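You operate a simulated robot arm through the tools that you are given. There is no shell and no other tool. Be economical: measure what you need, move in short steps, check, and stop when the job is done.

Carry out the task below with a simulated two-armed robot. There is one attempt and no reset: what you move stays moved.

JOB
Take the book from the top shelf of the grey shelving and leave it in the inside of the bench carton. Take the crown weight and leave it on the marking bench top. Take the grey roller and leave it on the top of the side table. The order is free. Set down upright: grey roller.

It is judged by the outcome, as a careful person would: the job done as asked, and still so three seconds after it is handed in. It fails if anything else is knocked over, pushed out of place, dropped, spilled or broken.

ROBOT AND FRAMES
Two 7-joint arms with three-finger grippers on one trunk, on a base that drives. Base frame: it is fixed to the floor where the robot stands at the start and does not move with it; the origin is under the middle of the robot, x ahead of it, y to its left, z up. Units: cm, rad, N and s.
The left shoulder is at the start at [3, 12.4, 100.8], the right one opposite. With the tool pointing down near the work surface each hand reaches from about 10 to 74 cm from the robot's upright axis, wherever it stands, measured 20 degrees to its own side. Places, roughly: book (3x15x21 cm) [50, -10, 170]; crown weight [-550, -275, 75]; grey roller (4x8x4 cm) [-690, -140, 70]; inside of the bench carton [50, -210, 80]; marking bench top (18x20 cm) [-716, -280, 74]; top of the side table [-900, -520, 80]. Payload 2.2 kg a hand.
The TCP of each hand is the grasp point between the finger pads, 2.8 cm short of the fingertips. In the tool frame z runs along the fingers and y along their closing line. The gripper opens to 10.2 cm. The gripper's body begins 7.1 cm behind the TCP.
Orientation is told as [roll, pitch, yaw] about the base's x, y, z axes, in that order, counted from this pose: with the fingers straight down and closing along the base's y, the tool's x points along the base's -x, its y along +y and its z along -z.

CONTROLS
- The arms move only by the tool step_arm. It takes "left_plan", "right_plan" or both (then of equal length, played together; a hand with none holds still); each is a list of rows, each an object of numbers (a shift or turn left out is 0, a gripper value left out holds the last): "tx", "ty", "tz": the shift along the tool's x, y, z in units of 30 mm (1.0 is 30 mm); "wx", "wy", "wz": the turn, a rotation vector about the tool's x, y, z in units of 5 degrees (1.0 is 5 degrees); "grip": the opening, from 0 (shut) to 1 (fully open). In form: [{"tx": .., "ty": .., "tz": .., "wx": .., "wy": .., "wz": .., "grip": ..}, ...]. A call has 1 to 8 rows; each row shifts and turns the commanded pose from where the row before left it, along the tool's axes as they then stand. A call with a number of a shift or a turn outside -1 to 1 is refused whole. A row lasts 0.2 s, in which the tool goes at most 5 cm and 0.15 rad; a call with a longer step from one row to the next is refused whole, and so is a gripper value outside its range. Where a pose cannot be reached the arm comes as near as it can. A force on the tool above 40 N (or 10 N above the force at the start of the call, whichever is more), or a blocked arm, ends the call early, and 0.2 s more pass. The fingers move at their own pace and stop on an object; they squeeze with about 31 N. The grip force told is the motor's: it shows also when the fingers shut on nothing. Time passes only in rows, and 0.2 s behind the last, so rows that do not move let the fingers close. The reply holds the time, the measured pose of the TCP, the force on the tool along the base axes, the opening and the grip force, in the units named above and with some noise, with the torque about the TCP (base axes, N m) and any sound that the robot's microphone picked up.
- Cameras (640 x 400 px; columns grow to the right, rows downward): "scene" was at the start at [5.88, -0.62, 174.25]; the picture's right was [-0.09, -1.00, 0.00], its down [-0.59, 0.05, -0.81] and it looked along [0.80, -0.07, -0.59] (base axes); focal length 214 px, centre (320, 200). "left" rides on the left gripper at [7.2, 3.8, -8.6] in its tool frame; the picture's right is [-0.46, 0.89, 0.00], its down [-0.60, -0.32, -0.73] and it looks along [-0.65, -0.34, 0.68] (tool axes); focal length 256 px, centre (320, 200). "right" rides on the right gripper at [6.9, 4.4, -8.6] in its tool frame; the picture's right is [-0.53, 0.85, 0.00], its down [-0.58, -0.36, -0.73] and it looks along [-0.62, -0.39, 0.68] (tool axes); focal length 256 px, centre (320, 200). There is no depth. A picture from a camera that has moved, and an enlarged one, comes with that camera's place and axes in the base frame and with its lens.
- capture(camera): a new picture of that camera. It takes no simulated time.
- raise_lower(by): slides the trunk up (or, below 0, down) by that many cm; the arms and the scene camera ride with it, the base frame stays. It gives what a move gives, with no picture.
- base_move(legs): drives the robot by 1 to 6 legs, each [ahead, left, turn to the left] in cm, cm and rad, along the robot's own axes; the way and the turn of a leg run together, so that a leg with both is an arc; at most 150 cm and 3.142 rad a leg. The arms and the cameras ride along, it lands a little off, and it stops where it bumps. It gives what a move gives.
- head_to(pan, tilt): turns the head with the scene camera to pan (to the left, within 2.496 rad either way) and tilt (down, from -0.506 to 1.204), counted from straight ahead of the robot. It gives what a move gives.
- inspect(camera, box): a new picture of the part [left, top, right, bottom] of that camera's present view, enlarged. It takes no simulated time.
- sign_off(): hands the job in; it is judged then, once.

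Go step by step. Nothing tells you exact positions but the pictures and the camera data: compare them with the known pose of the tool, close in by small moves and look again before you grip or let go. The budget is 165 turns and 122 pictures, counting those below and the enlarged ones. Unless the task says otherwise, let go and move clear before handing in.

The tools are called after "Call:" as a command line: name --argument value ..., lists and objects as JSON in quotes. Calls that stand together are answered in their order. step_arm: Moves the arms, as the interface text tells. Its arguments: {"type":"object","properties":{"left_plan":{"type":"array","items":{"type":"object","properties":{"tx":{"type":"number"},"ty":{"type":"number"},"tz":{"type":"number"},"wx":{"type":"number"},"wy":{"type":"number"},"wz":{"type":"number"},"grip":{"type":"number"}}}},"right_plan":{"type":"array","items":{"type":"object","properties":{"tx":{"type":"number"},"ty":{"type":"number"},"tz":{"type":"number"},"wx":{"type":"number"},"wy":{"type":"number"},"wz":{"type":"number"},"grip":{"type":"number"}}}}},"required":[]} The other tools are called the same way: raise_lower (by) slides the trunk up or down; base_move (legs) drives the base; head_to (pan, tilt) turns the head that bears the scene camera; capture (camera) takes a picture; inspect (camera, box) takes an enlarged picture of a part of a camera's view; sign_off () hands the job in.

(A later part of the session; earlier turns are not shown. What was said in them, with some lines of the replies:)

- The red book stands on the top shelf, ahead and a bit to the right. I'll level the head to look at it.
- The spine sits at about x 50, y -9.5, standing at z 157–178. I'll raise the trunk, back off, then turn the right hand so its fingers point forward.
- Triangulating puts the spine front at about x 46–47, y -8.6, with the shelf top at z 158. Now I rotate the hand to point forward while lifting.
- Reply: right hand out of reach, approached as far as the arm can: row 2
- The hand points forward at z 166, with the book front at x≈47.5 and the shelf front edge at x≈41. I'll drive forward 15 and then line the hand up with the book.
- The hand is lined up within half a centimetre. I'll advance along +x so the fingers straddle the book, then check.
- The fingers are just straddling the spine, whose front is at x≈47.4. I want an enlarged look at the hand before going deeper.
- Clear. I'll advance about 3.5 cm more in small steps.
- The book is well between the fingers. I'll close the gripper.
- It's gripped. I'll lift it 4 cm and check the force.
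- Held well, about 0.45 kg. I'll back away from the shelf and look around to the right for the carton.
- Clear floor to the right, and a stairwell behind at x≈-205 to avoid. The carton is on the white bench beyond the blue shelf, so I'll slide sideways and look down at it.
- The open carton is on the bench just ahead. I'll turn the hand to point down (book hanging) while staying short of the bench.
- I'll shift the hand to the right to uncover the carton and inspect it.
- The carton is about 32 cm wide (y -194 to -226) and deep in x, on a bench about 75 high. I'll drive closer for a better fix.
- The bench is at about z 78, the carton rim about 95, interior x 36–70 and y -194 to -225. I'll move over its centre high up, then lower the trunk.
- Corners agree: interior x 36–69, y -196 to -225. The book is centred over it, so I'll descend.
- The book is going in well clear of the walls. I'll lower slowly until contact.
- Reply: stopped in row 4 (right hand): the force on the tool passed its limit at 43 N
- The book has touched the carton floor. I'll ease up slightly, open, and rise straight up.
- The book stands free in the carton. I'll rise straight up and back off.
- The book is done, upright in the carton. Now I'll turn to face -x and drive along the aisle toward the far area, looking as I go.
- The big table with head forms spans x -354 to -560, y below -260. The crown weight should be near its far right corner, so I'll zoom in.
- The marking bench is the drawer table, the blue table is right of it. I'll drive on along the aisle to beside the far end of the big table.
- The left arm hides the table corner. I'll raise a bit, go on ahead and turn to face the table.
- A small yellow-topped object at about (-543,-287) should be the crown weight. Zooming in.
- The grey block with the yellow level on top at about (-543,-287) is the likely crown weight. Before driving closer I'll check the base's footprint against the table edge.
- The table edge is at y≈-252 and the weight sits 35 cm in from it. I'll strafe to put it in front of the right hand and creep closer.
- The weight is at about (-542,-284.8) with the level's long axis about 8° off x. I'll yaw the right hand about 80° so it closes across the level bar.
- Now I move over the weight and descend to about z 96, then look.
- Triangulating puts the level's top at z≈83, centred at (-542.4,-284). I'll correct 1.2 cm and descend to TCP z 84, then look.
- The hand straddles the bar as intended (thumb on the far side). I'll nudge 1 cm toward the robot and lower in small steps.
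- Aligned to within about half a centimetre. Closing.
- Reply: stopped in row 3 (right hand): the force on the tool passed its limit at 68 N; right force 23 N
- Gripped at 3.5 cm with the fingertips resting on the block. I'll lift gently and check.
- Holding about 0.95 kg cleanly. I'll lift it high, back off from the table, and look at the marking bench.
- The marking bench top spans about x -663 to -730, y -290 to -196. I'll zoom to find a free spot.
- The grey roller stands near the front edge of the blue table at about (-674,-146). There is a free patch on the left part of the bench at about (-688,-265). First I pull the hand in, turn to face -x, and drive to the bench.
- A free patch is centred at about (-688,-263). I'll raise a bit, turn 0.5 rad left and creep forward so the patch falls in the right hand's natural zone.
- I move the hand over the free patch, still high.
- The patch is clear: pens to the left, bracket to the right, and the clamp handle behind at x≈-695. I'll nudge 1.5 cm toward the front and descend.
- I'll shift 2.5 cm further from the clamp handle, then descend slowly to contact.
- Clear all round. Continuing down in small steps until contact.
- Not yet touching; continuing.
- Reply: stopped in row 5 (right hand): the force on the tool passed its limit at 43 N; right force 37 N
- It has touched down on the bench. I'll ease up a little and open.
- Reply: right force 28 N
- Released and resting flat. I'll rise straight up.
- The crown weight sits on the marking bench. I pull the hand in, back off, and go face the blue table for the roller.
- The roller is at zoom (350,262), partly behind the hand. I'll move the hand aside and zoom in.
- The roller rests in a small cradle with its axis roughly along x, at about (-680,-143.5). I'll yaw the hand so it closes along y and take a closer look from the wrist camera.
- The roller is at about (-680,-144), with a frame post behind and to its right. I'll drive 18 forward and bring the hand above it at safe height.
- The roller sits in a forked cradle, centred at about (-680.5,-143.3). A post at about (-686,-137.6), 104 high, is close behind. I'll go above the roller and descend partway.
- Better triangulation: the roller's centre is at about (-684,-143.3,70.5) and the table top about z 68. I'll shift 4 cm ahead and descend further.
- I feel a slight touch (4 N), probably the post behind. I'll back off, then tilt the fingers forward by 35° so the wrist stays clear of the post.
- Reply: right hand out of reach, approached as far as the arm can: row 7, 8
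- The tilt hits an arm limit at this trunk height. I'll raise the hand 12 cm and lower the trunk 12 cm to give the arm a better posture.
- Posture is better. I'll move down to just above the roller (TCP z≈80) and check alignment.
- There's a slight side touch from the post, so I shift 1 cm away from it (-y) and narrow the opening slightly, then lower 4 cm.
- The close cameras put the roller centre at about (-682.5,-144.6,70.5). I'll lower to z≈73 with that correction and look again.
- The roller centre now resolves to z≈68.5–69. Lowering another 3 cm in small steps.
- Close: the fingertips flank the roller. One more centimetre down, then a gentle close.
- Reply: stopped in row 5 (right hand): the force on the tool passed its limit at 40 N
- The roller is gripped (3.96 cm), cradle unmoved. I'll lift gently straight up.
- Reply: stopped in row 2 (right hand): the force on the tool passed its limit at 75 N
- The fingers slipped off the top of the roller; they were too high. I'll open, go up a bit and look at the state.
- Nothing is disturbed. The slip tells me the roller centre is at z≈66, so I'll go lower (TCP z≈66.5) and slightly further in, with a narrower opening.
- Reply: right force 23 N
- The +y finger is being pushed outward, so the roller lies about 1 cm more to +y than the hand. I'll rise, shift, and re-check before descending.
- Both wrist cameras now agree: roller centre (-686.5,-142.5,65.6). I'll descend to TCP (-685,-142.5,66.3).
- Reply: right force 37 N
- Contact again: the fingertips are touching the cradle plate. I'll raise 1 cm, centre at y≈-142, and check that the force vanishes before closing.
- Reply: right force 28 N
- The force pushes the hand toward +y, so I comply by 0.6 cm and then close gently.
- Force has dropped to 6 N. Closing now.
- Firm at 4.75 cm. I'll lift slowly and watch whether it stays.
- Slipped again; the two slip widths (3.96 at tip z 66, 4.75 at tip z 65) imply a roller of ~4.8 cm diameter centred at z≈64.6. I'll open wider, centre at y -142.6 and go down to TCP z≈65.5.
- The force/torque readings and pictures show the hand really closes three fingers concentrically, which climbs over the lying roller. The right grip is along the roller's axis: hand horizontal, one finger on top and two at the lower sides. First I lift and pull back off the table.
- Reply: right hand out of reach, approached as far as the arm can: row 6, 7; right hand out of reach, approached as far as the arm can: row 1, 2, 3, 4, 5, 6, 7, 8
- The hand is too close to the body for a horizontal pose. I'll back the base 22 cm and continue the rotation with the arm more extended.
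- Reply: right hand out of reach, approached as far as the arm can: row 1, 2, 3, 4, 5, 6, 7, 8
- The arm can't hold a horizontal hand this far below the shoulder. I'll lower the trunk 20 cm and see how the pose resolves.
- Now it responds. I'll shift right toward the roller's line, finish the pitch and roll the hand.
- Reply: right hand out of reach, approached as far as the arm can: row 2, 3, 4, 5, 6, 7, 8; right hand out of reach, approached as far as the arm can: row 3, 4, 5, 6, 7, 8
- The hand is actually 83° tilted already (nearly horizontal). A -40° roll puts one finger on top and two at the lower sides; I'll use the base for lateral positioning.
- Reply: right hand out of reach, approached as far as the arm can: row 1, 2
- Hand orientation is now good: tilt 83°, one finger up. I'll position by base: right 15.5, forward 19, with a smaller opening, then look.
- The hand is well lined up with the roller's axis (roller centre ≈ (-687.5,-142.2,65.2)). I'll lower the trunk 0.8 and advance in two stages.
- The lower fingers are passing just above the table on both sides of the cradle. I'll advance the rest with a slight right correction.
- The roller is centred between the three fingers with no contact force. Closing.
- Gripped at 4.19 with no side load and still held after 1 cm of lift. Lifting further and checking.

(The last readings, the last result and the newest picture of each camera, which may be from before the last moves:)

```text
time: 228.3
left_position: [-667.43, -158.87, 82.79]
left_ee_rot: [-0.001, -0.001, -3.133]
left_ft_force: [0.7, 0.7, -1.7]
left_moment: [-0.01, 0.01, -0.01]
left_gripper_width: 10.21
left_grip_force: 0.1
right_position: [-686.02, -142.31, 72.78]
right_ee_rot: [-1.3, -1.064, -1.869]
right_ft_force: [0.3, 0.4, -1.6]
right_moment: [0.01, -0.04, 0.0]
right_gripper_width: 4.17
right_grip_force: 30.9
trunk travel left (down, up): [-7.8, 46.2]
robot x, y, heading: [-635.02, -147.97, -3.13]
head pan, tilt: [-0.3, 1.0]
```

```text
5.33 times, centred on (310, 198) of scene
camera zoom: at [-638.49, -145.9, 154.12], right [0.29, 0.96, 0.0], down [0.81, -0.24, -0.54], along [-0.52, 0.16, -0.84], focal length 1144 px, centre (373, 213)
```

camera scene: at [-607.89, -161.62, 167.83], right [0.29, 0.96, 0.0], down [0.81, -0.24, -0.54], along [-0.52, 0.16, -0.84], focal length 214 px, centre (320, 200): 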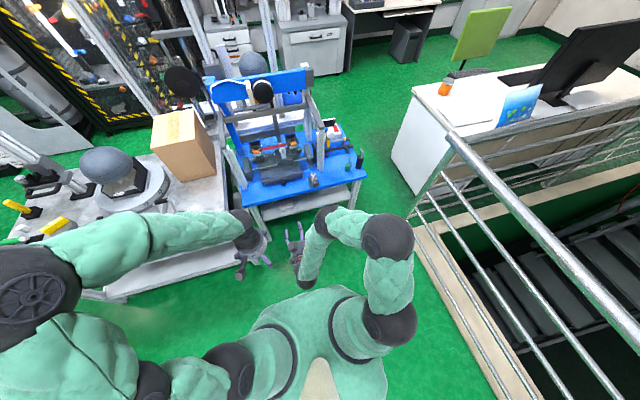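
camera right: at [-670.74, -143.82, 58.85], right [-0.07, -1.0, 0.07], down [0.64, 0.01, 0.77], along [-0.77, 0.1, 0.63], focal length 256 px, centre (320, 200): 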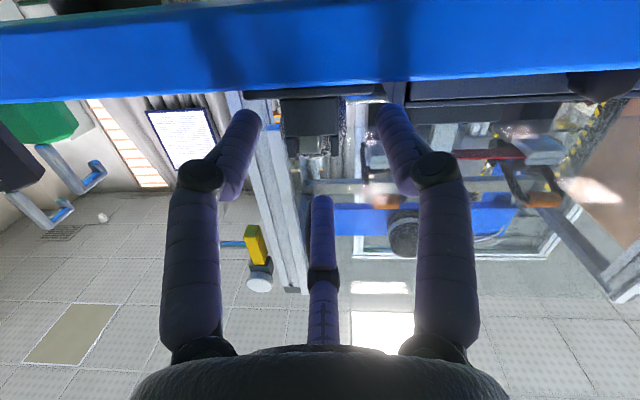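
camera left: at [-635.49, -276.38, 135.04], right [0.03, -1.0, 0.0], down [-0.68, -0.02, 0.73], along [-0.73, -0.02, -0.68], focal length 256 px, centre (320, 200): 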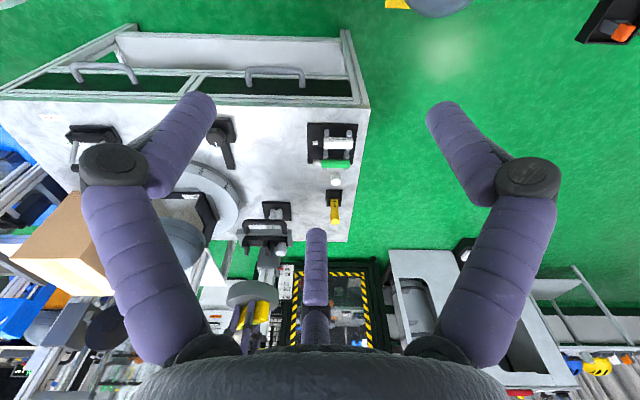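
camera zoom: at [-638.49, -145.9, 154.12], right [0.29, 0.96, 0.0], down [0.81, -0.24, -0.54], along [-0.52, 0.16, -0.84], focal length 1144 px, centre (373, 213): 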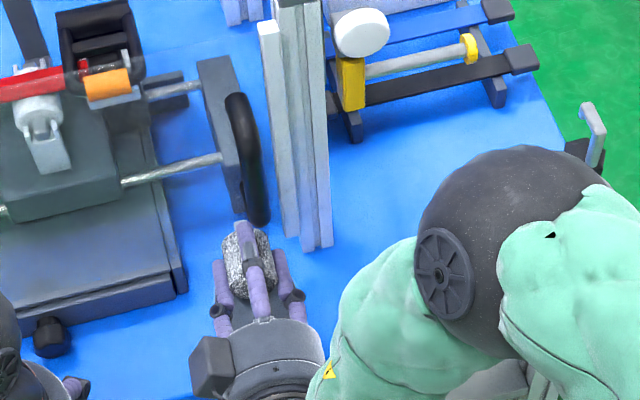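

The roller is lifted. I'll raise it above the table items, back off, and look at it.

Call:
raise_lower --by 10

Call:
base_move --legs '[[-45, 0, 0]]'

Call:
inspect --camera "right" --box '[240, 60, 400, 220]'

Call:
head_to --pan -0.1 --tilt 0.7

Call:
capture --camera "scene"

```text
time: 229.0
left_position: [-667.24, -159.08, 86.85]
left_ee_rot: [0.002, 0.0, -3.132]
left_ft_force: [0.0, 0.8, -0.6]
left_moment: [-0.03, 0.03, 0.03]
left_gripper_width: 10.2
left_grip_force: 0.0
right_position: [-685.19, -142.83, 75.91]
right_ee_rot: [-1.243, -1.054, -1.898]
right_ft_force: [-1.0, -9.7, -6.1]
right_moment: [-0.03, -0.19, 0.37]
right_gripper_width: 4.17
right_grip_force: 31.4
trunk travel left (down, up): [-11.8, 42.2]
robot x, y, heading: [-634.7, -148.06, -3.136]
head pan, tilt: [-0.3, 1.0]
stopped: the force on the tool passed its limit at 49 N (the readings are from after the stop); the commanded pose is now the measured one
```

```text
time: 230.1
left_position: [-661.88, -158.98, 86.88]
left_ee_rot: [0.001, -0.001, -3.129]
left_ft_force: [-0.1, 0.3, -0.1]
left_moment: [0.01, -0.01, -0.02]
left_gripper_width: 10.2
left_grip_force: 0.1
right_position: [-679.6, -143.34, 75.65]
right_ee_rot: [-1.229, -1.051, -1.895]
right_ft_force: [-0.4, -2.2, -2.5]
right_moment: [0.01, -0.04, 0.06]
right_gripper_width: 4.04
right_grip_force: 31.3
trunk travel left (down, up): [-11.8, 42.2]
robot x, y, heading: [-629.69, -148.12, -3.127]
head pan, tilt: [-0.3, 1.0]
stopped in leg 1: the force on the tool passed its limit at 49 N (the readings are from after the stop); the commanded pose is now the measured one
```

```text
2.50 times, centred on (320, 140) of right
camera zoom: at [-669.72, -144.03, 69.04], right [-0.04, -1.0, 0.07], down [0.61, 0.03, 0.79], along [-0.79, 0.07, 0.61], focal length 640 px, centre (320, 350)
```

zoom: 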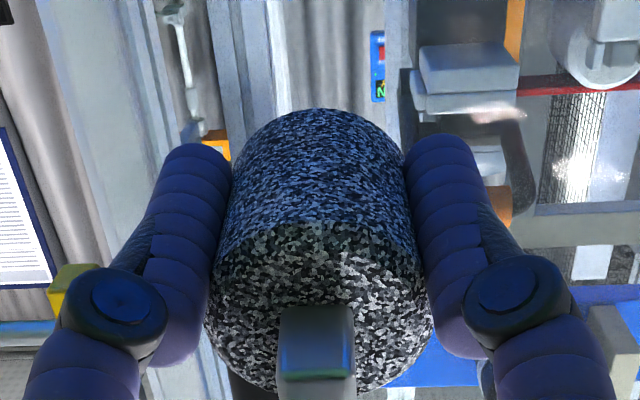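

```text
time: 230.9
left_position: [-661.79, -159.0, 86.71]
left_ee_rot: [-0.001, -0.001, -3.129]
left_ft_force: [-0.8, 0.1, 1.1]
left_moment: [-0.02, -0.01, -0.01]
left_gripper_width: 10.21
left_grip_force: 0.2
right_position: [-679.63, -143.22, 75.5]
right_ee_rot: [-1.23, -1.049, -1.895]
right_ft_force: [0.2, -3.6, -6.4]
right_moment: [-0.04, -0.2, 0.17]
right_gripper_width: 4.06
right_grip_force: 30.9
trunk travel left (down, up): [-11.8, 42.2]
robot x, y, heading: [-629.32, -148.05, -3.129]
head pan, tilt: [-0.099, 0.7]
```

```text
9 pictures are left
camera scene: at [-634.84, -147.21, 160.47], right [0.09, 1.0, 0.0], down [0.64, -0.06, -0.76], along [-0.76, 0.07, -0.65], focal length 214 px, centre (320, 200)
```

scene: 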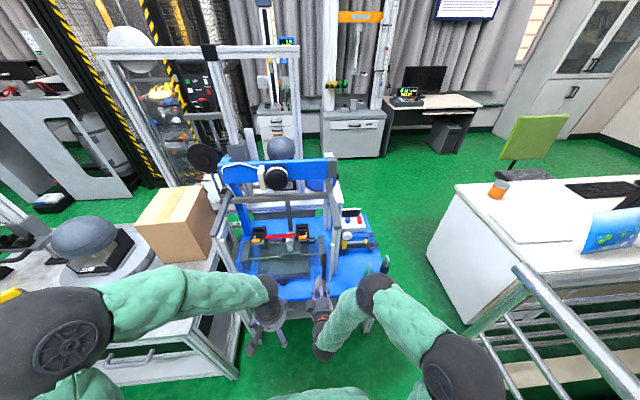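

Something blocked the hand while rising and backing off. I need one close look at the hand.

Call:
inspect --camera "scene" --box '[240, 220, 400, 340]'

```text
3.33 times, centred on (320, 280) of scene
camera zoom: at [-634.84, -147.21, 160.47], right [0.09, 1.0, 0.0], down [0.64, -0.06, -0.76], along [-0.76, 0.07, -0.65], focal length 715 px, centre (320, -67)
```

zoom: 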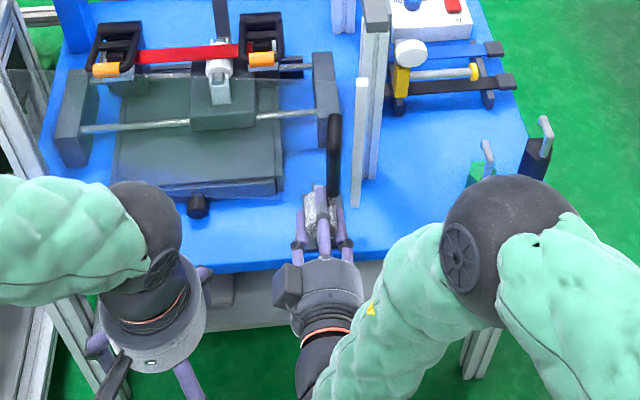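

The roller came up under the press's black lever handle. I'll lower 2 cm to relieve it, then back straight out.

Call:
raise_lower --by -2.5

Call:
base_move --legs '[[-8, 0.5, 0]]'

```text
time: 231.6
left_position: [-661.88, -159.05, 84.3]
left_ee_rot: [0.002, 0.0, -3.131]
left_ft_force: [0.3, -0.4, -0.1]
left_moment: [-0.01, -0.02, 0.02]
left_gripper_width: 10.21
left_grip_force: 0.1
right_position: [-679.67, -143.2, 73.05]
right_ee_rot: [-1.234, -1.052, -1.893]
right_ft_force: [0.2, -0.2, -1.3]
right_moment: [0.01, -0.03, -0.01]
right_gripper_width: 4.02
right_grip_force: 30.9
trunk travel left (down, up): [-9.3, 44.7]
robot x, y, heading: [-629.3, -148.23, -3.13]
head pan, tilt: [-0.099, 0.7]
```

```text
time: 232.7
left_position: [-653.86, -159.45, 84.29]
left_ee_rot: [-0.002, -0.002, -3.126]
left_ft_force: [0.1, -0.4, -0.9]
left_moment: [0.01, 0.02, -0.01]
left_gripper_width: 10.18
left_grip_force: 0.1
right_position: [-671.73, -143.65, 73.15]
right_ee_rot: [-1.234, -1.052, -1.891]
right_ft_force: [-0.1, 0.5, -1.9]
right_moment: [0.01, -0.03, 0.02]
right_gripper_width: 4.01
right_grip_force: 30.7
trunk travel left (down, up): [-9.3, 44.7]
robot x, y, heading: [-621.67, -148.58, -3.129]
head pan, tilt: [-0.099, 0.7]
```

Free and holding the roller. The side table is at about (-890,-515), reachable only around the east and south of the big table. I'll raise the trunk for elbow clearance and drive the long way.

Call:
base_move --legs '[[-22, 0, 0]]'

Call:
raise_lower --by 36

Call:
base_move --legs '[[0, 28, 0], [-105, 0, 0], [-105, 0, 0], [-105, 0, 0]]'

```text
time: 234.3
left_position: [-631.9, -159.27, 84.21]
left_ee_rot: [0.0, -0.002, -3.125]
left_ft_force: [-0.4, 0.1, -0.6]
left_moment: [-0.03, 0.05, 0.0]
left_gripper_width: 10.21
left_grip_force: 0.2
right_position: [-649.72, -143.46, 73.12]
right_ee_rot: [-1.236, -1.051, -1.889]
right_ft_force: [0.5, 0.0, -2.1]
right_moment: [0.03, -0.02, -0.03]
right_gripper_width: 4.0
right_grip_force: 31.4
trunk travel left (down, up): [-9.3, 44.7]
robot x, y, heading: [-599.14, -148.28, -3.123]
head pan, tilt: [-0.099, 0.7]
```

```text
time: 237.8
left_position: [-631.92, -159.28, 120.2]
left_ee_rot: [0.0, 0.0, -3.126]
left_ft_force: [0.4, 0.5, 0.4]
left_moment: [-0.01, 0.0, 0.03]
left_gripper_width: 10.17
left_grip_force: 0.1
right_position: [-649.58, -143.56, 109.08]
right_ee_rot: [-1.231, -1.049, -1.89]
right_ft_force: [0.0, 0.4, -0.8]
right_moment: [0.0, 0.04, 0.01]
right_gripper_width: 3.95
right_grip_force: 30.9
trunk travel left (down, up): [-45.3, 8.7]
robot x, y, heading: [-599.61, -148.25, -3.126]
head pan, tilt: [-0.099, 0.7]
```

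```text
time: 254.9
left_position: [-314.31, -186.49, 120.19]
left_ee_rot: [0.001, 0.0, 3.133]
left_ft_force: [-0.4, 0.0, -0.4]
left_moment: [-0.01, 0.01, -0.04]
left_gripper_width: 10.2
left_grip_force: 0.2
right_position: [-331.7, -170.26, 108.98]
right_ee_rot: [-1.232, -1.051, -1.911]
right_ft_force: [0.3, 0.3, -1.4]
right_moment: [0.01, 0.0, -0.03]
right_gripper_width: 3.83
right_grip_force: 31.6
trunk travel left (down, up): [-45.3, 8.7]
robot x, y, heading: [-281.7, -176.08, 3.136]
head pan, tilt: [-0.099, 0.7]
```

The gripper reading is creeping down (4.19 → 3.83), so I'll check the roller in hand.

Call:
inspect --camera "right" --box '[240, 60, 400, 220]'

```text
2.50 times, centred on (320, 140) of right
camera zoom: at [-321.89, -171.27, 102.58], right [-0.06, -1.0, 0.07], down [0.61, 0.02, 0.79], along [-0.79, 0.09, 0.61], focal length 640 px, centre (320, 350)
```

zoom: 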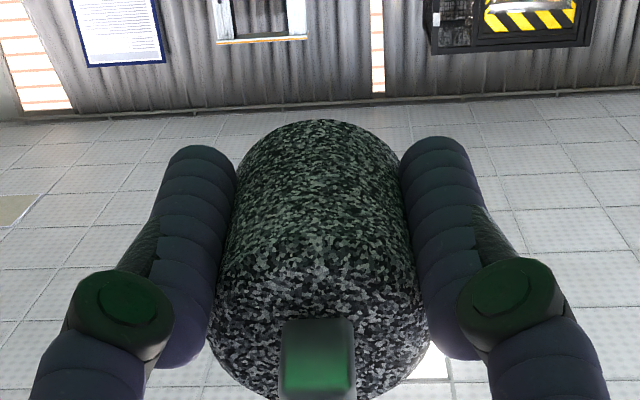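

Still seated between the fingers. I'll move on promptly around the big table and west along y≈-590.

Call:
base_move --legs '[[0, 140, 0], [0, 140, 0], [100, 108, 0], [148, 15, 0], [148, 0, 0], [110, 0, 0]]'

Call:
head_to --pan -0.3 --tilt 0.7

Call:
capture --camera "scene"

```text
time: 294.9
left_position: [-838.41, -591.85, 120.16]
left_ee_rot: [-0.001, 0.002, -3.093]
left_ft_force: [-0.4, -0.1, 0.1]
left_moment: [0.0, -0.02, -0.02]
left_gripper_width: 10.19
left_grip_force: 0.0
right_position: [-856.73, -576.77, 109.15]
right_ee_rot: [-1.232, -1.05, -1.857]
right_ft_force: [0.5, 0.4, -2.0]
right_moment: [0.04, -0.03, -0.02]
right_gripper_width: 3.87
right_grip_force: 31.0
trunk travel left (down, up): [-45.3, 8.7]
robot x, y, heading: [-806.59, -579.75, -3.089]
head pan, tilt: [-0.099, 0.7]
```

```text
time: 295.6
left_position: [-838.38, -591.82, 120.29]
left_ee_rot: [0.0, 0.001, -3.093]
left_ft_force: [-0.7, 0.2, 0.4]
left_moment: [-0.03, 0.04, 0.0]
left_gripper_width: 10.19
left_grip_force: 0.1
right_position: [-856.71, -576.65, 109.17]
right_ee_rot: [-1.233, -1.05, -1.856]
right_ft_force: [0.4, 0.6, -1.2]
right_moment: [-0.02, -0.01, 0.02]
right_gripper_width: 3.86
right_grip_force: 30.6
trunk travel left (down, up): [-45.3, 8.7]
robot x, y, heading: [-806.2, -579.94, -3.093]
head pan, tilt: [-0.3, 0.7]
```

```text
6 pictures are left
camera scene: at [-811.48, -577.29, 193.98], right [0.25, 0.97, 0.0], down [0.62, -0.16, -0.76], along [-0.74, 0.19, -0.64], focal length 214 px, centre (320, 200)
```

scene: 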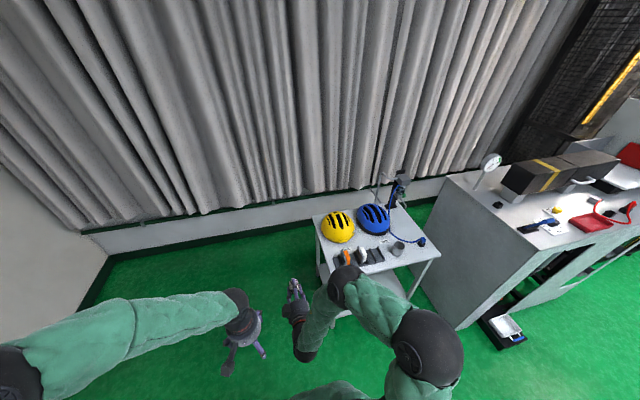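

The side table spans about x -871 to -925, y -554 to -482. I'll zoom in to pick a free spot.

Call:
inspect --camera "scene" --box '[300, 190, 460, 310]'

```text
3.33 times, centred on (380, 250) of scene
camera zoom: at [-811.48, -577.29, 193.98], right [0.25, 0.97, 0.0], down [0.62, -0.16, -0.76], along [-0.74, 0.19, -0.64], focal length 715 px, centre (120, 33)
```

zoom: 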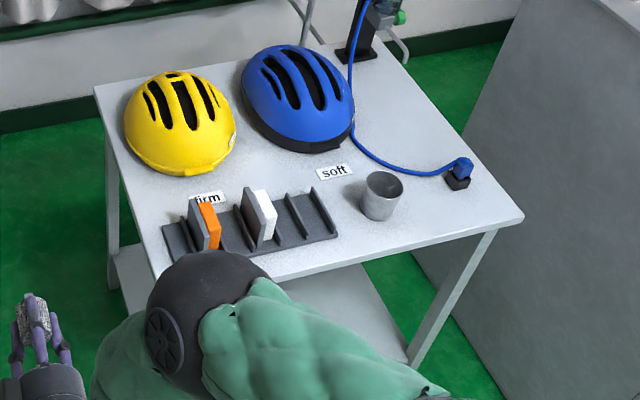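

Free spot between the cup and the blue plug near the front right: roller centre at about (-877,-497). I'll strafe right and check the pose.

Call:
base_move --legs '[[0, -80, 0]]'

```text
time: 299.9
left_position: [-842.13, -512.35, 120.33]
left_ee_rot: [-0.001, 0.001, -3.096]
left_ft_force: [1.6, 0.4, 0.9]
left_moment: [0.0, -0.02, 0.04]
left_gripper_width: 10.23
left_grip_force: 0.0
right_position: [-860.41, -497.19, 109.11]
right_ee_rot: [-1.231, -1.051, -1.864]
right_ft_force: [-0.7, 0.1, -1.9]
right_moment: [0.03, -0.03, -0.01]
right_gripper_width: 3.85
right_grip_force: 30.7
trunk travel left (down, up): [-45.3, 8.7]
robot x, y, heading: [-809.7, -500.26, -3.097]
head pan, tilt: [-0.3, 0.7]
```

Call:
base_move --legs '[[14.5, -0.6, 0]]'

Call:
raise_lower --by -20

Call:
head_to --pan -0.1 --tilt 0.9

Call:
inspect --camera "scene" --box '[250, 140, 410, 260]'

```text
time: 301.3
left_position: [-856.79, -512.42, 120.3]
left_ee_rot: [0.0, 0.0, -3.098]
left_ft_force: [-0.5, -0.2, 0.3]
left_moment: [0.04, -0.04, -0.02]
left_gripper_width: 10.22
left_grip_force: 0.0
right_position: [-875.14, -497.31, 109.01]
right_ee_rot: [-1.231, -1.049, -1.862]
right_ft_force: [-0.9, 0.6, -0.5]
right_moment: [0.03, -0.02, 0.01]
right_gripper_width: 3.9
right_grip_force: 31.1
trunk travel left (down, up): [-45.3, 8.7]
robot x, y, heading: [-824.85, -500.48, -3.099]
head pan, tilt: [-0.3, 0.7]
```

```text
time: 303.4
left_position: [-856.96, -512.44, 100.24]
left_ee_rot: [0.0, 0.0, -3.098]
left_ft_force: [-0.4, 0.2, 0.7]
left_moment: [0.02, 0.02, 0.01]
left_gripper_width: 10.21
left_grip_force: 0.1
right_position: [-875.04, -497.12, 89.17]
right_ee_rot: [-1.234, -1.051, -1.863]
right_ft_force: [-0.2, -0.6, -0.2]
right_moment: [0.03, -0.02, 0.01]
right_gripper_width: 3.87
right_grip_force: 31.1
trunk travel left (down, up): [-25.3, 28.7]
robot x, y, heading: [-824.77, -500.24, -3.1]
head pan, tilt: [-0.3, 0.7]
```

```text
time: 304.2
left_position: [-856.89, -512.49, 100.34]
left_ee_rot: [-0.001, 0.001, -3.098]
left_ft_force: [-0.6, -0.2, -0.5]
left_moment: [-0.01, 0.0, -0.03]
left_gripper_width: 10.2
left_grip_force: 0.0
right_position: [-875.08, -497.26, 89.07]
right_ee_rot: [-1.231, -1.05, -1.864]
right_ft_force: [-0.5, 0.1, -1.7]
right_moment: [0.0, -0.01, 0.01]
right_gripper_width: 3.86
right_grip_force: 30.5
trunk travel left (down, up): [-25.3, 28.7]
robot x, y, heading: [-824.75, -500.47, -3.104]
head pan, tilt: [-0.099, 0.901]
```

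```text
3.33 times, centred on (330, 200) of scene
camera zoom: at [-829.25, -499.84, 172.37], right [0.06, 1.0, 0.0], down [0.78, -0.05, -0.62], along [-0.62, 0.04, -0.78], focal length 715 px, centre (287, 200)
```

zoom: 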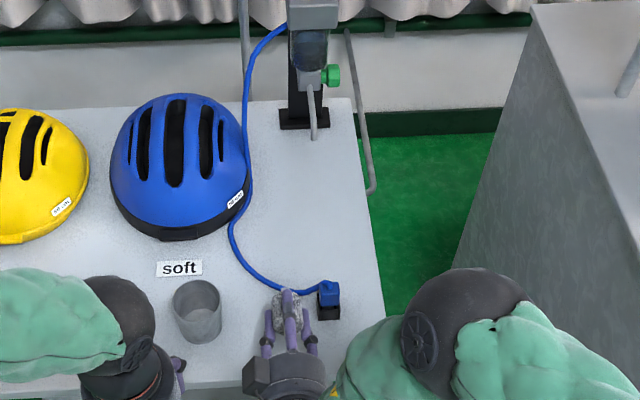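

Plug and hose are close on the right, cup on the left; I'll shift 1.3 cm left to centre, then lower.

Call:
base_move --legs '[[0, 1.4, 0]]'

Call:
raise_lower --by -5.5

Call:
raise_lower --by -0.6

Call:
raise_lower --by -0.5

```text
time: 304.9
left_position: [-856.86, -513.98, 100.21]
left_ee_rot: [0.0, -0.001, -3.097]
left_ft_force: [-0.6, -0.9, 0.4]
left_moment: [0.02, 0.01, 0.05]
left_gripper_width: 10.21
left_grip_force: 0.0
right_position: [-875.09, -498.71, 89.11]
right_ee_rot: [-1.233, -1.05, -1.864]
right_ft_force: [0.3, -0.6, -0.6]
right_moment: [0.02, -0.03, -0.03]
right_gripper_width: 3.88
right_grip_force: 31.3
trunk travel left (down, up): [-25.3, 28.7]
robot x, y, heading: [-824.74, -502.11, -3.095]
head pan, tilt: [-0.099, 0.901]
```

```text
time: 305.9
left_position: [-856.95, -513.91, 94.8]
left_ee_rot: [-0.001, 0.001, -3.097]
left_ft_force: [-0.1, -0.3, -0.1]
left_moment: [0.01, -0.02, -0.02]
left_gripper_width: 10.19
left_grip_force: 0.0
right_position: [-875.1, -498.63, 83.54]
right_ee_rot: [-1.233, -1.051, -1.863]
right_ft_force: [-0.3, -0.6, -1.1]
right_moment: [0.0, 0.04, 0.01]
right_gripper_width: 3.87
right_grip_force: 31.2
trunk travel left (down, up): [-19.8, 34.2]
robot x, y, heading: [-824.88, -501.67, -3.099]
head pan, tilt: [-0.099, 0.901]
```

```text
time: 306.4
left_position: [-856.8, -513.82, 94.21]
left_ee_rot: [0.001, 0.0, -3.099]
left_ft_force: [-0.3, 0.3, -0.8]
left_moment: [0.0, 0.0, -0.01]
left_gripper_width: 10.2
left_grip_force: 0.1
right_position: [-874.98, -498.56, 83.12]
right_ee_rot: [-1.23, -1.052, -1.862]
right_ft_force: [0.3, 0.0, -0.6]
right_moment: [-0.01, -0.04, -0.01]
right_gripper_width: 3.87
right_grip_force: 31.2
trunk travel left (down, up): [-19.2, 34.8]
robot x, y, heading: [-824.82, -502.29, -3.1]
head pan, tilt: [-0.099, 0.901]
```

```text
time: 307.0
left_position: [-856.84, -513.86, 93.68]
left_ee_rot: [-0.003, 0.0, -3.096]
left_ft_force: [0.9, -0.2, -1.0]
left_moment: [0.0, 0.01, -0.02]
left_gripper_width: 10.16
left_grip_force: 0.1
right_position: [-875.0, -498.53, 82.51]
right_ee_rot: [-1.23, -1.051, -1.862]
right_ft_force: [-0.6, -0.2, 1.5]
right_moment: [0.0, 0.07, -0.01]
right_gripper_width: 3.89
right_grip_force: 31.1
trunk travel left (down, up): [-18.7, 35.3]
robot x, y, heading: [-824.52, -501.76, -3.099]
head pan, tilt: [-0.099, 0.901]
```

First light contact (Fz +1.5). I'll lower slightly more.

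Call:
raise_lower --by -0.3

Call:
inspect --camera "right" --box '[220, 40, 420, 220]'

```text
time: 307.5
left_position: [-856.64, -513.83, 93.31]
left_ee_rot: [-0.001, -0.001, -3.097]
left_ft_force: [-0.5, 0.3, 0.3]
left_moment: [0.0, -0.02, -0.01]
left_gripper_width: 10.21
left_grip_force: 0.0
right_position: [-875.04, -498.6, 82.41]
right_ee_rot: [-1.244, -1.053, -1.851]
right_ft_force: [4.6, 0.7, 17.9]
right_moment: [-0.05, 0.53, -0.01]
right_gripper_width: 3.85
right_grip_force: 31.1
trunk travel left (down, up): [-18.4, 35.6]
robot x, y, heading: [-824.94, -502.07, -3.099]
head pan, tilt: [-0.099, 0.901]
```

```text
2.22 times, centred on (320, 130) of right
camera zoom: at [-865.28, -499.07, 75.88], right [-0.01, -1.0, 0.07], down [0.61, 0.05, 0.79], along [-0.79, 0.05, 0.61], focal length 569 px, centre (320, 356)
```

zoom: 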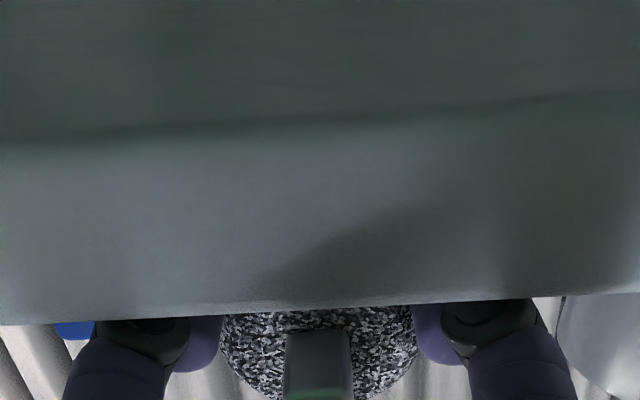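

The far end touches first: the roller is about 2–3° nose-down. I'll ease up, level the hand by 2.5°, and lower again.

Call:
raise_lower --by 0.5

Call:
step_arm --right_plan '[{"wx": 0.25, "wy": -0.45}, {}]'

Call:
raise_lower --by -0.4

Call:
raise_lower --by -0.25

```text
time: 308.0
left_position: [-856.93, -513.8, 93.92]
left_ee_rot: [0.0, -0.002, -3.097]
left_ft_force: [0.0, 0.4, -0.4]
left_moment: [-0.02, 0.0, -0.02]
left_gripper_width: 10.2
left_grip_force: 0.0
right_position: [-874.87, -498.6, 82.56]
right_ee_rot: [-1.224, -1.05, -1.872]
right_ft_force: [1.1, 0.7, 1.3]
right_moment: [0.01, 0.05, 0.0]
right_gripper_width: 3.86
right_grip_force: 31.2
trunk travel left (down, up): [-18.9, 35.1]
robot x, y, heading: [-824.97, -502.02, -3.096]
head pan, tilt: [-0.099, 0.901]
```

```text
time: 308.6
left_position: [-856.82, -513.91, 93.83]
left_ee_rot: [0.002, 0.0, -3.1]
left_ft_force: [-0.6, 0.2, 0.1]
left_moment: [0.0, 0.0, 0.01]
left_gripper_width: 10.21
left_grip_force: 0.0
right_position: [-876.15, -498.73, 83.02]
right_ee_rot: [-1.241, -1.052, -1.861]
right_ft_force: [0.2, -0.4, -1.8]
right_moment: [0.02, -0.01, -0.01]
right_gripper_width: 3.87
right_grip_force: 31.0
right hand out of reach, approached as far as the arm can: row 1
trunk travel left (down, up): [-18.9, 35.1]
robot x, y, heading: [-824.87, -502.24, -3.102]
head pan, tilt: [-0.099, 0.901]
```

```text
time: 309.2
left_position: [-856.82, -513.85, 93.44]
left_ee_rot: [0.0, 0.001, -3.097]
left_ft_force: [0.4, 0.2, 0.7]
left_moment: [0.01, 0.02, -0.01]
left_gripper_width: 10.2
left_grip_force: 0.0
right_position: [-876.33, -498.7, 82.66]
right_ee_rot: [-1.241, -1.053, -1.858]
right_ft_force: [0.7, -0.2, -1.1]
right_moment: [-0.01, -0.03, -0.04]
right_gripper_width: 3.86
right_grip_force: 31.3
trunk travel left (down, up): [-18.5, 35.5]
robot x, y, heading: [-825.14, -501.84, -3.102]
head pan, tilt: [-0.099, 0.901]
```

```text
time: 309.7
left_position: [-856.87, -513.74, 93.15]
left_ee_rot: [-0.001, 0.001, -3.099]
left_ft_force: [-0.7, -0.1, 0.3]
left_moment: [0.0, 0.03, -0.01]
left_gripper_width: 10.19
left_grip_force: 0.0
right_position: [-876.35, -498.71, 82.61]
right_ee_rot: [-1.245, -1.051, -1.856]
right_ft_force: [-0.5, -0.4, 2.4]
right_moment: [-0.03, 0.12, -0.01]
right_gripper_width: 3.87
right_grip_force: 30.6
trunk travel left (down, up): [-18.3, 35.7]
robot x, y, heading: [-824.61, -501.98, -3.104]
head pan, tilt: [-0.099, 0.901]
```

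Contact is light and the remaining tilt is tiny. I'll open slowly and only slightly.

Call:
step_arm --right_plan '[{"grip": 0.4}, {"grip": 0.43}, {"grip": 0.46}, {"grip": 0.49}, {"grip": 0.52}, {}]'

Call:
inspect --camera "scene" --box '[270, 190, 350, 250]'

```text
time: 311.1
left_position: [-856.85, -513.9, 93.25]
left_ee_rot: [0.002, 0.0, -3.097]
left_ft_force: [-0.1, 0.4, -0.1]
left_moment: [0.0, -0.01, -0.01]
left_gripper_width: 10.19
left_grip_force: 0.0
right_position: [-876.43, -498.76, 82.59]
right_ee_rot: [-1.247, -1.054, -1.854]
right_ft_force: [-5.7, -0.4, 9.5]
right_moment: [-0.07, 0.33, -0.02]
right_gripper_width: 5.0
right_grip_force: 0.1
trunk travel left (down, up): [-18.3, 35.7]
robot x, y, heading: [-824.65, -502.34, -3.103]
head pan, tilt: [-0.099, 0.901]
```

```text
6.67 times, centred on (310, 220) of scene
camera zoom: at [-829.15, -501.23, 165.33], right [0.06, 1.0, 0.0], down [0.78, -0.04, -0.62], along [-0.62, 0.04, -0.78], focal length 1430 px, centre (387, 67)
```

zoom: 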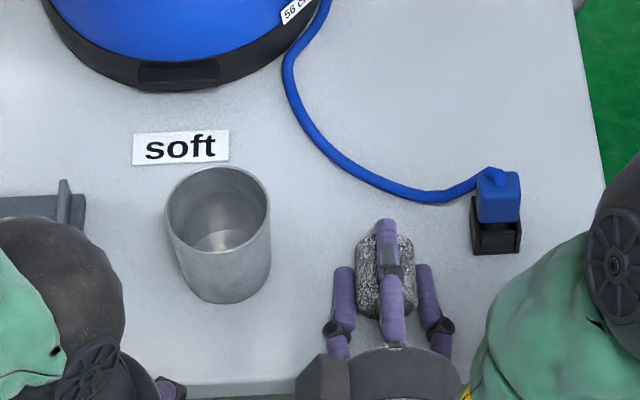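

The roller rests on the table inside the slightly opened fingers, which press on the table. I'll ease up 0.25 cm and withdraw along the axis.

Call:
raise_lower --by 0.25

Call:
base_move --legs '[[-4, 0, 0]]'

Call:
inspect --camera "scene" --box '[270, 180, 350, 240]'

```text
time: 311.6
left_position: [-856.84, -513.82, 93.47]
left_ee_rot: [0.0, 0.002, -3.096]
left_ft_force: [1.5, 0.4, 0.4]
left_moment: [0.02, -0.01, 0.0]
left_gripper_width: 10.18
left_grip_force: 0.1
right_position: [-876.25, -498.8, 82.66]
right_ee_rot: [-1.24, -1.052, -1.859]
right_ft_force: [-2.2, 0.2, 4.8]
right_moment: [0.15, 0.16, 0.02]
right_gripper_width: 5.17
right_grip_force: 0.1
trunk travel left (down, up): [-18.5, 35.5]
robot x, y, heading: [-825.07, -502.06, -3.1]
head pan, tilt: [-0.099, 0.901]
```

```text
time: 312.5
left_position: [-853.01, -513.74, 93.62]
left_ee_rot: [0.001, 0.0, -3.098]
left_ft_force: [-0.1, 0.4, -0.4]
left_moment: [0.02, 0.04, 0.02]
left_gripper_width: 10.21
left_grip_force: 0.1
right_position: [-872.19, -498.58, 82.61]
right_ee_rot: [-1.237, -1.05, -1.862]
right_ft_force: [0.1, 0.3, -0.4]
right_moment: [0.02, -0.03, -0.01]
right_gripper_width: 5.23
right_grip_force: 5.5
trunk travel left (down, up): [-18.5, 35.5]
robot x, y, heading: [-820.64, -501.67, -3.097]
head pan, tilt: [-0.099, 0.901]
```

```text
6.67 times, centred on (310, 210) of scene
camera zoom: at [-825.17, -501.07, 165.56], right [0.06, 1.0, 0.0], down [0.78, -0.04, -0.62], along [-0.62, 0.04, -0.78], focal length 1430 px, centre (387, 133)
```

zoom: 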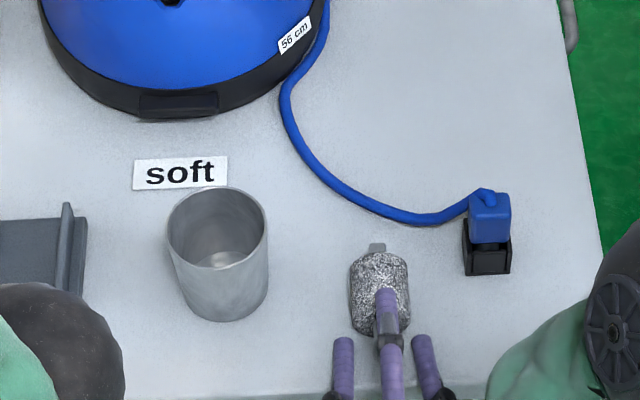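

The roller stays put on the table as the fingers withdraw. Backing off fully.

Call:
base_move --legs '[[-25, 0, 0]]'

Call:
inspect --camera "scene" --box '[260, 120, 360, 195]'

```text
time: 314.3
left_position: [-828.38, -512.64, 93.51]
left_ee_rot: [0.001, -0.002, -3.097]
left_ft_force: [-0.3, 0.2, 0.4]
left_moment: [-0.02, 0.04, -0.02]
left_gripper_width: 10.2
left_grip_force: 0.2
right_position: [-847.86, -497.47, 82.7]
right_ee_rot: [-1.238, -1.052, -1.862]
right_ft_force: [0.4, 0.6, 0.0]
right_moment: [-0.01, 0.0, -0.01]
right_gripper_width: 5.3
right_grip_force: 0.3
trunk travel left (down, up): [-18.5, 35.5]
robot x, y, heading: [-796.35, -500.87, -3.098]
head pan, tilt: [-0.099, 0.901]
```

```text
5.33 times, centred on (310, 158) of scene
camera zoom: at [-800.58, -500.01, 165.58], right [0.06, 1.0, 0.0], down [0.78, -0.04, -0.62], along [-0.62, 0.04, -0.78], focal length 1144 px, centre (373, 427)
```

zoom: 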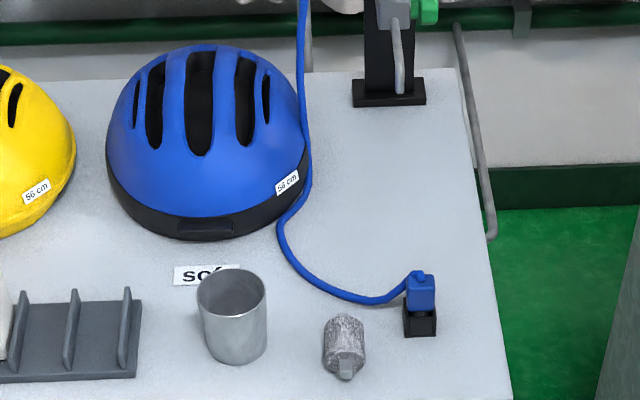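

The roller lies at rest on the side table in its original attitude, the book is in the carton, and the weight is on the marking bench. The hands are clear, so I'm handing in.

Call:
sign_off

```text
The job is handed in.
```

I handed the job in with all three items at their destinations, but there are two uncertainties about the roller.

- **Book:** it is standing in the bench carton.
- **Crown weight:** it is flat on the marking bench top. I took the grey block with the yellow level on top to be the crown weight; a white curved piece lay nearby on the same table.
- **Grey roller:** it is lying on the side table with its axis level, as it lay in its cradle. I took "upright" to mean that, because standing it on its narrow end would not have been stable.
- **Contacts while collecting the roller:** the hand pressed on the roller and its cradle several times. It also pushed up against what looked like the press's black lever handle (about 49 N). Nothing looked displaced in the pictures, but I did not take a final look at the blue table.
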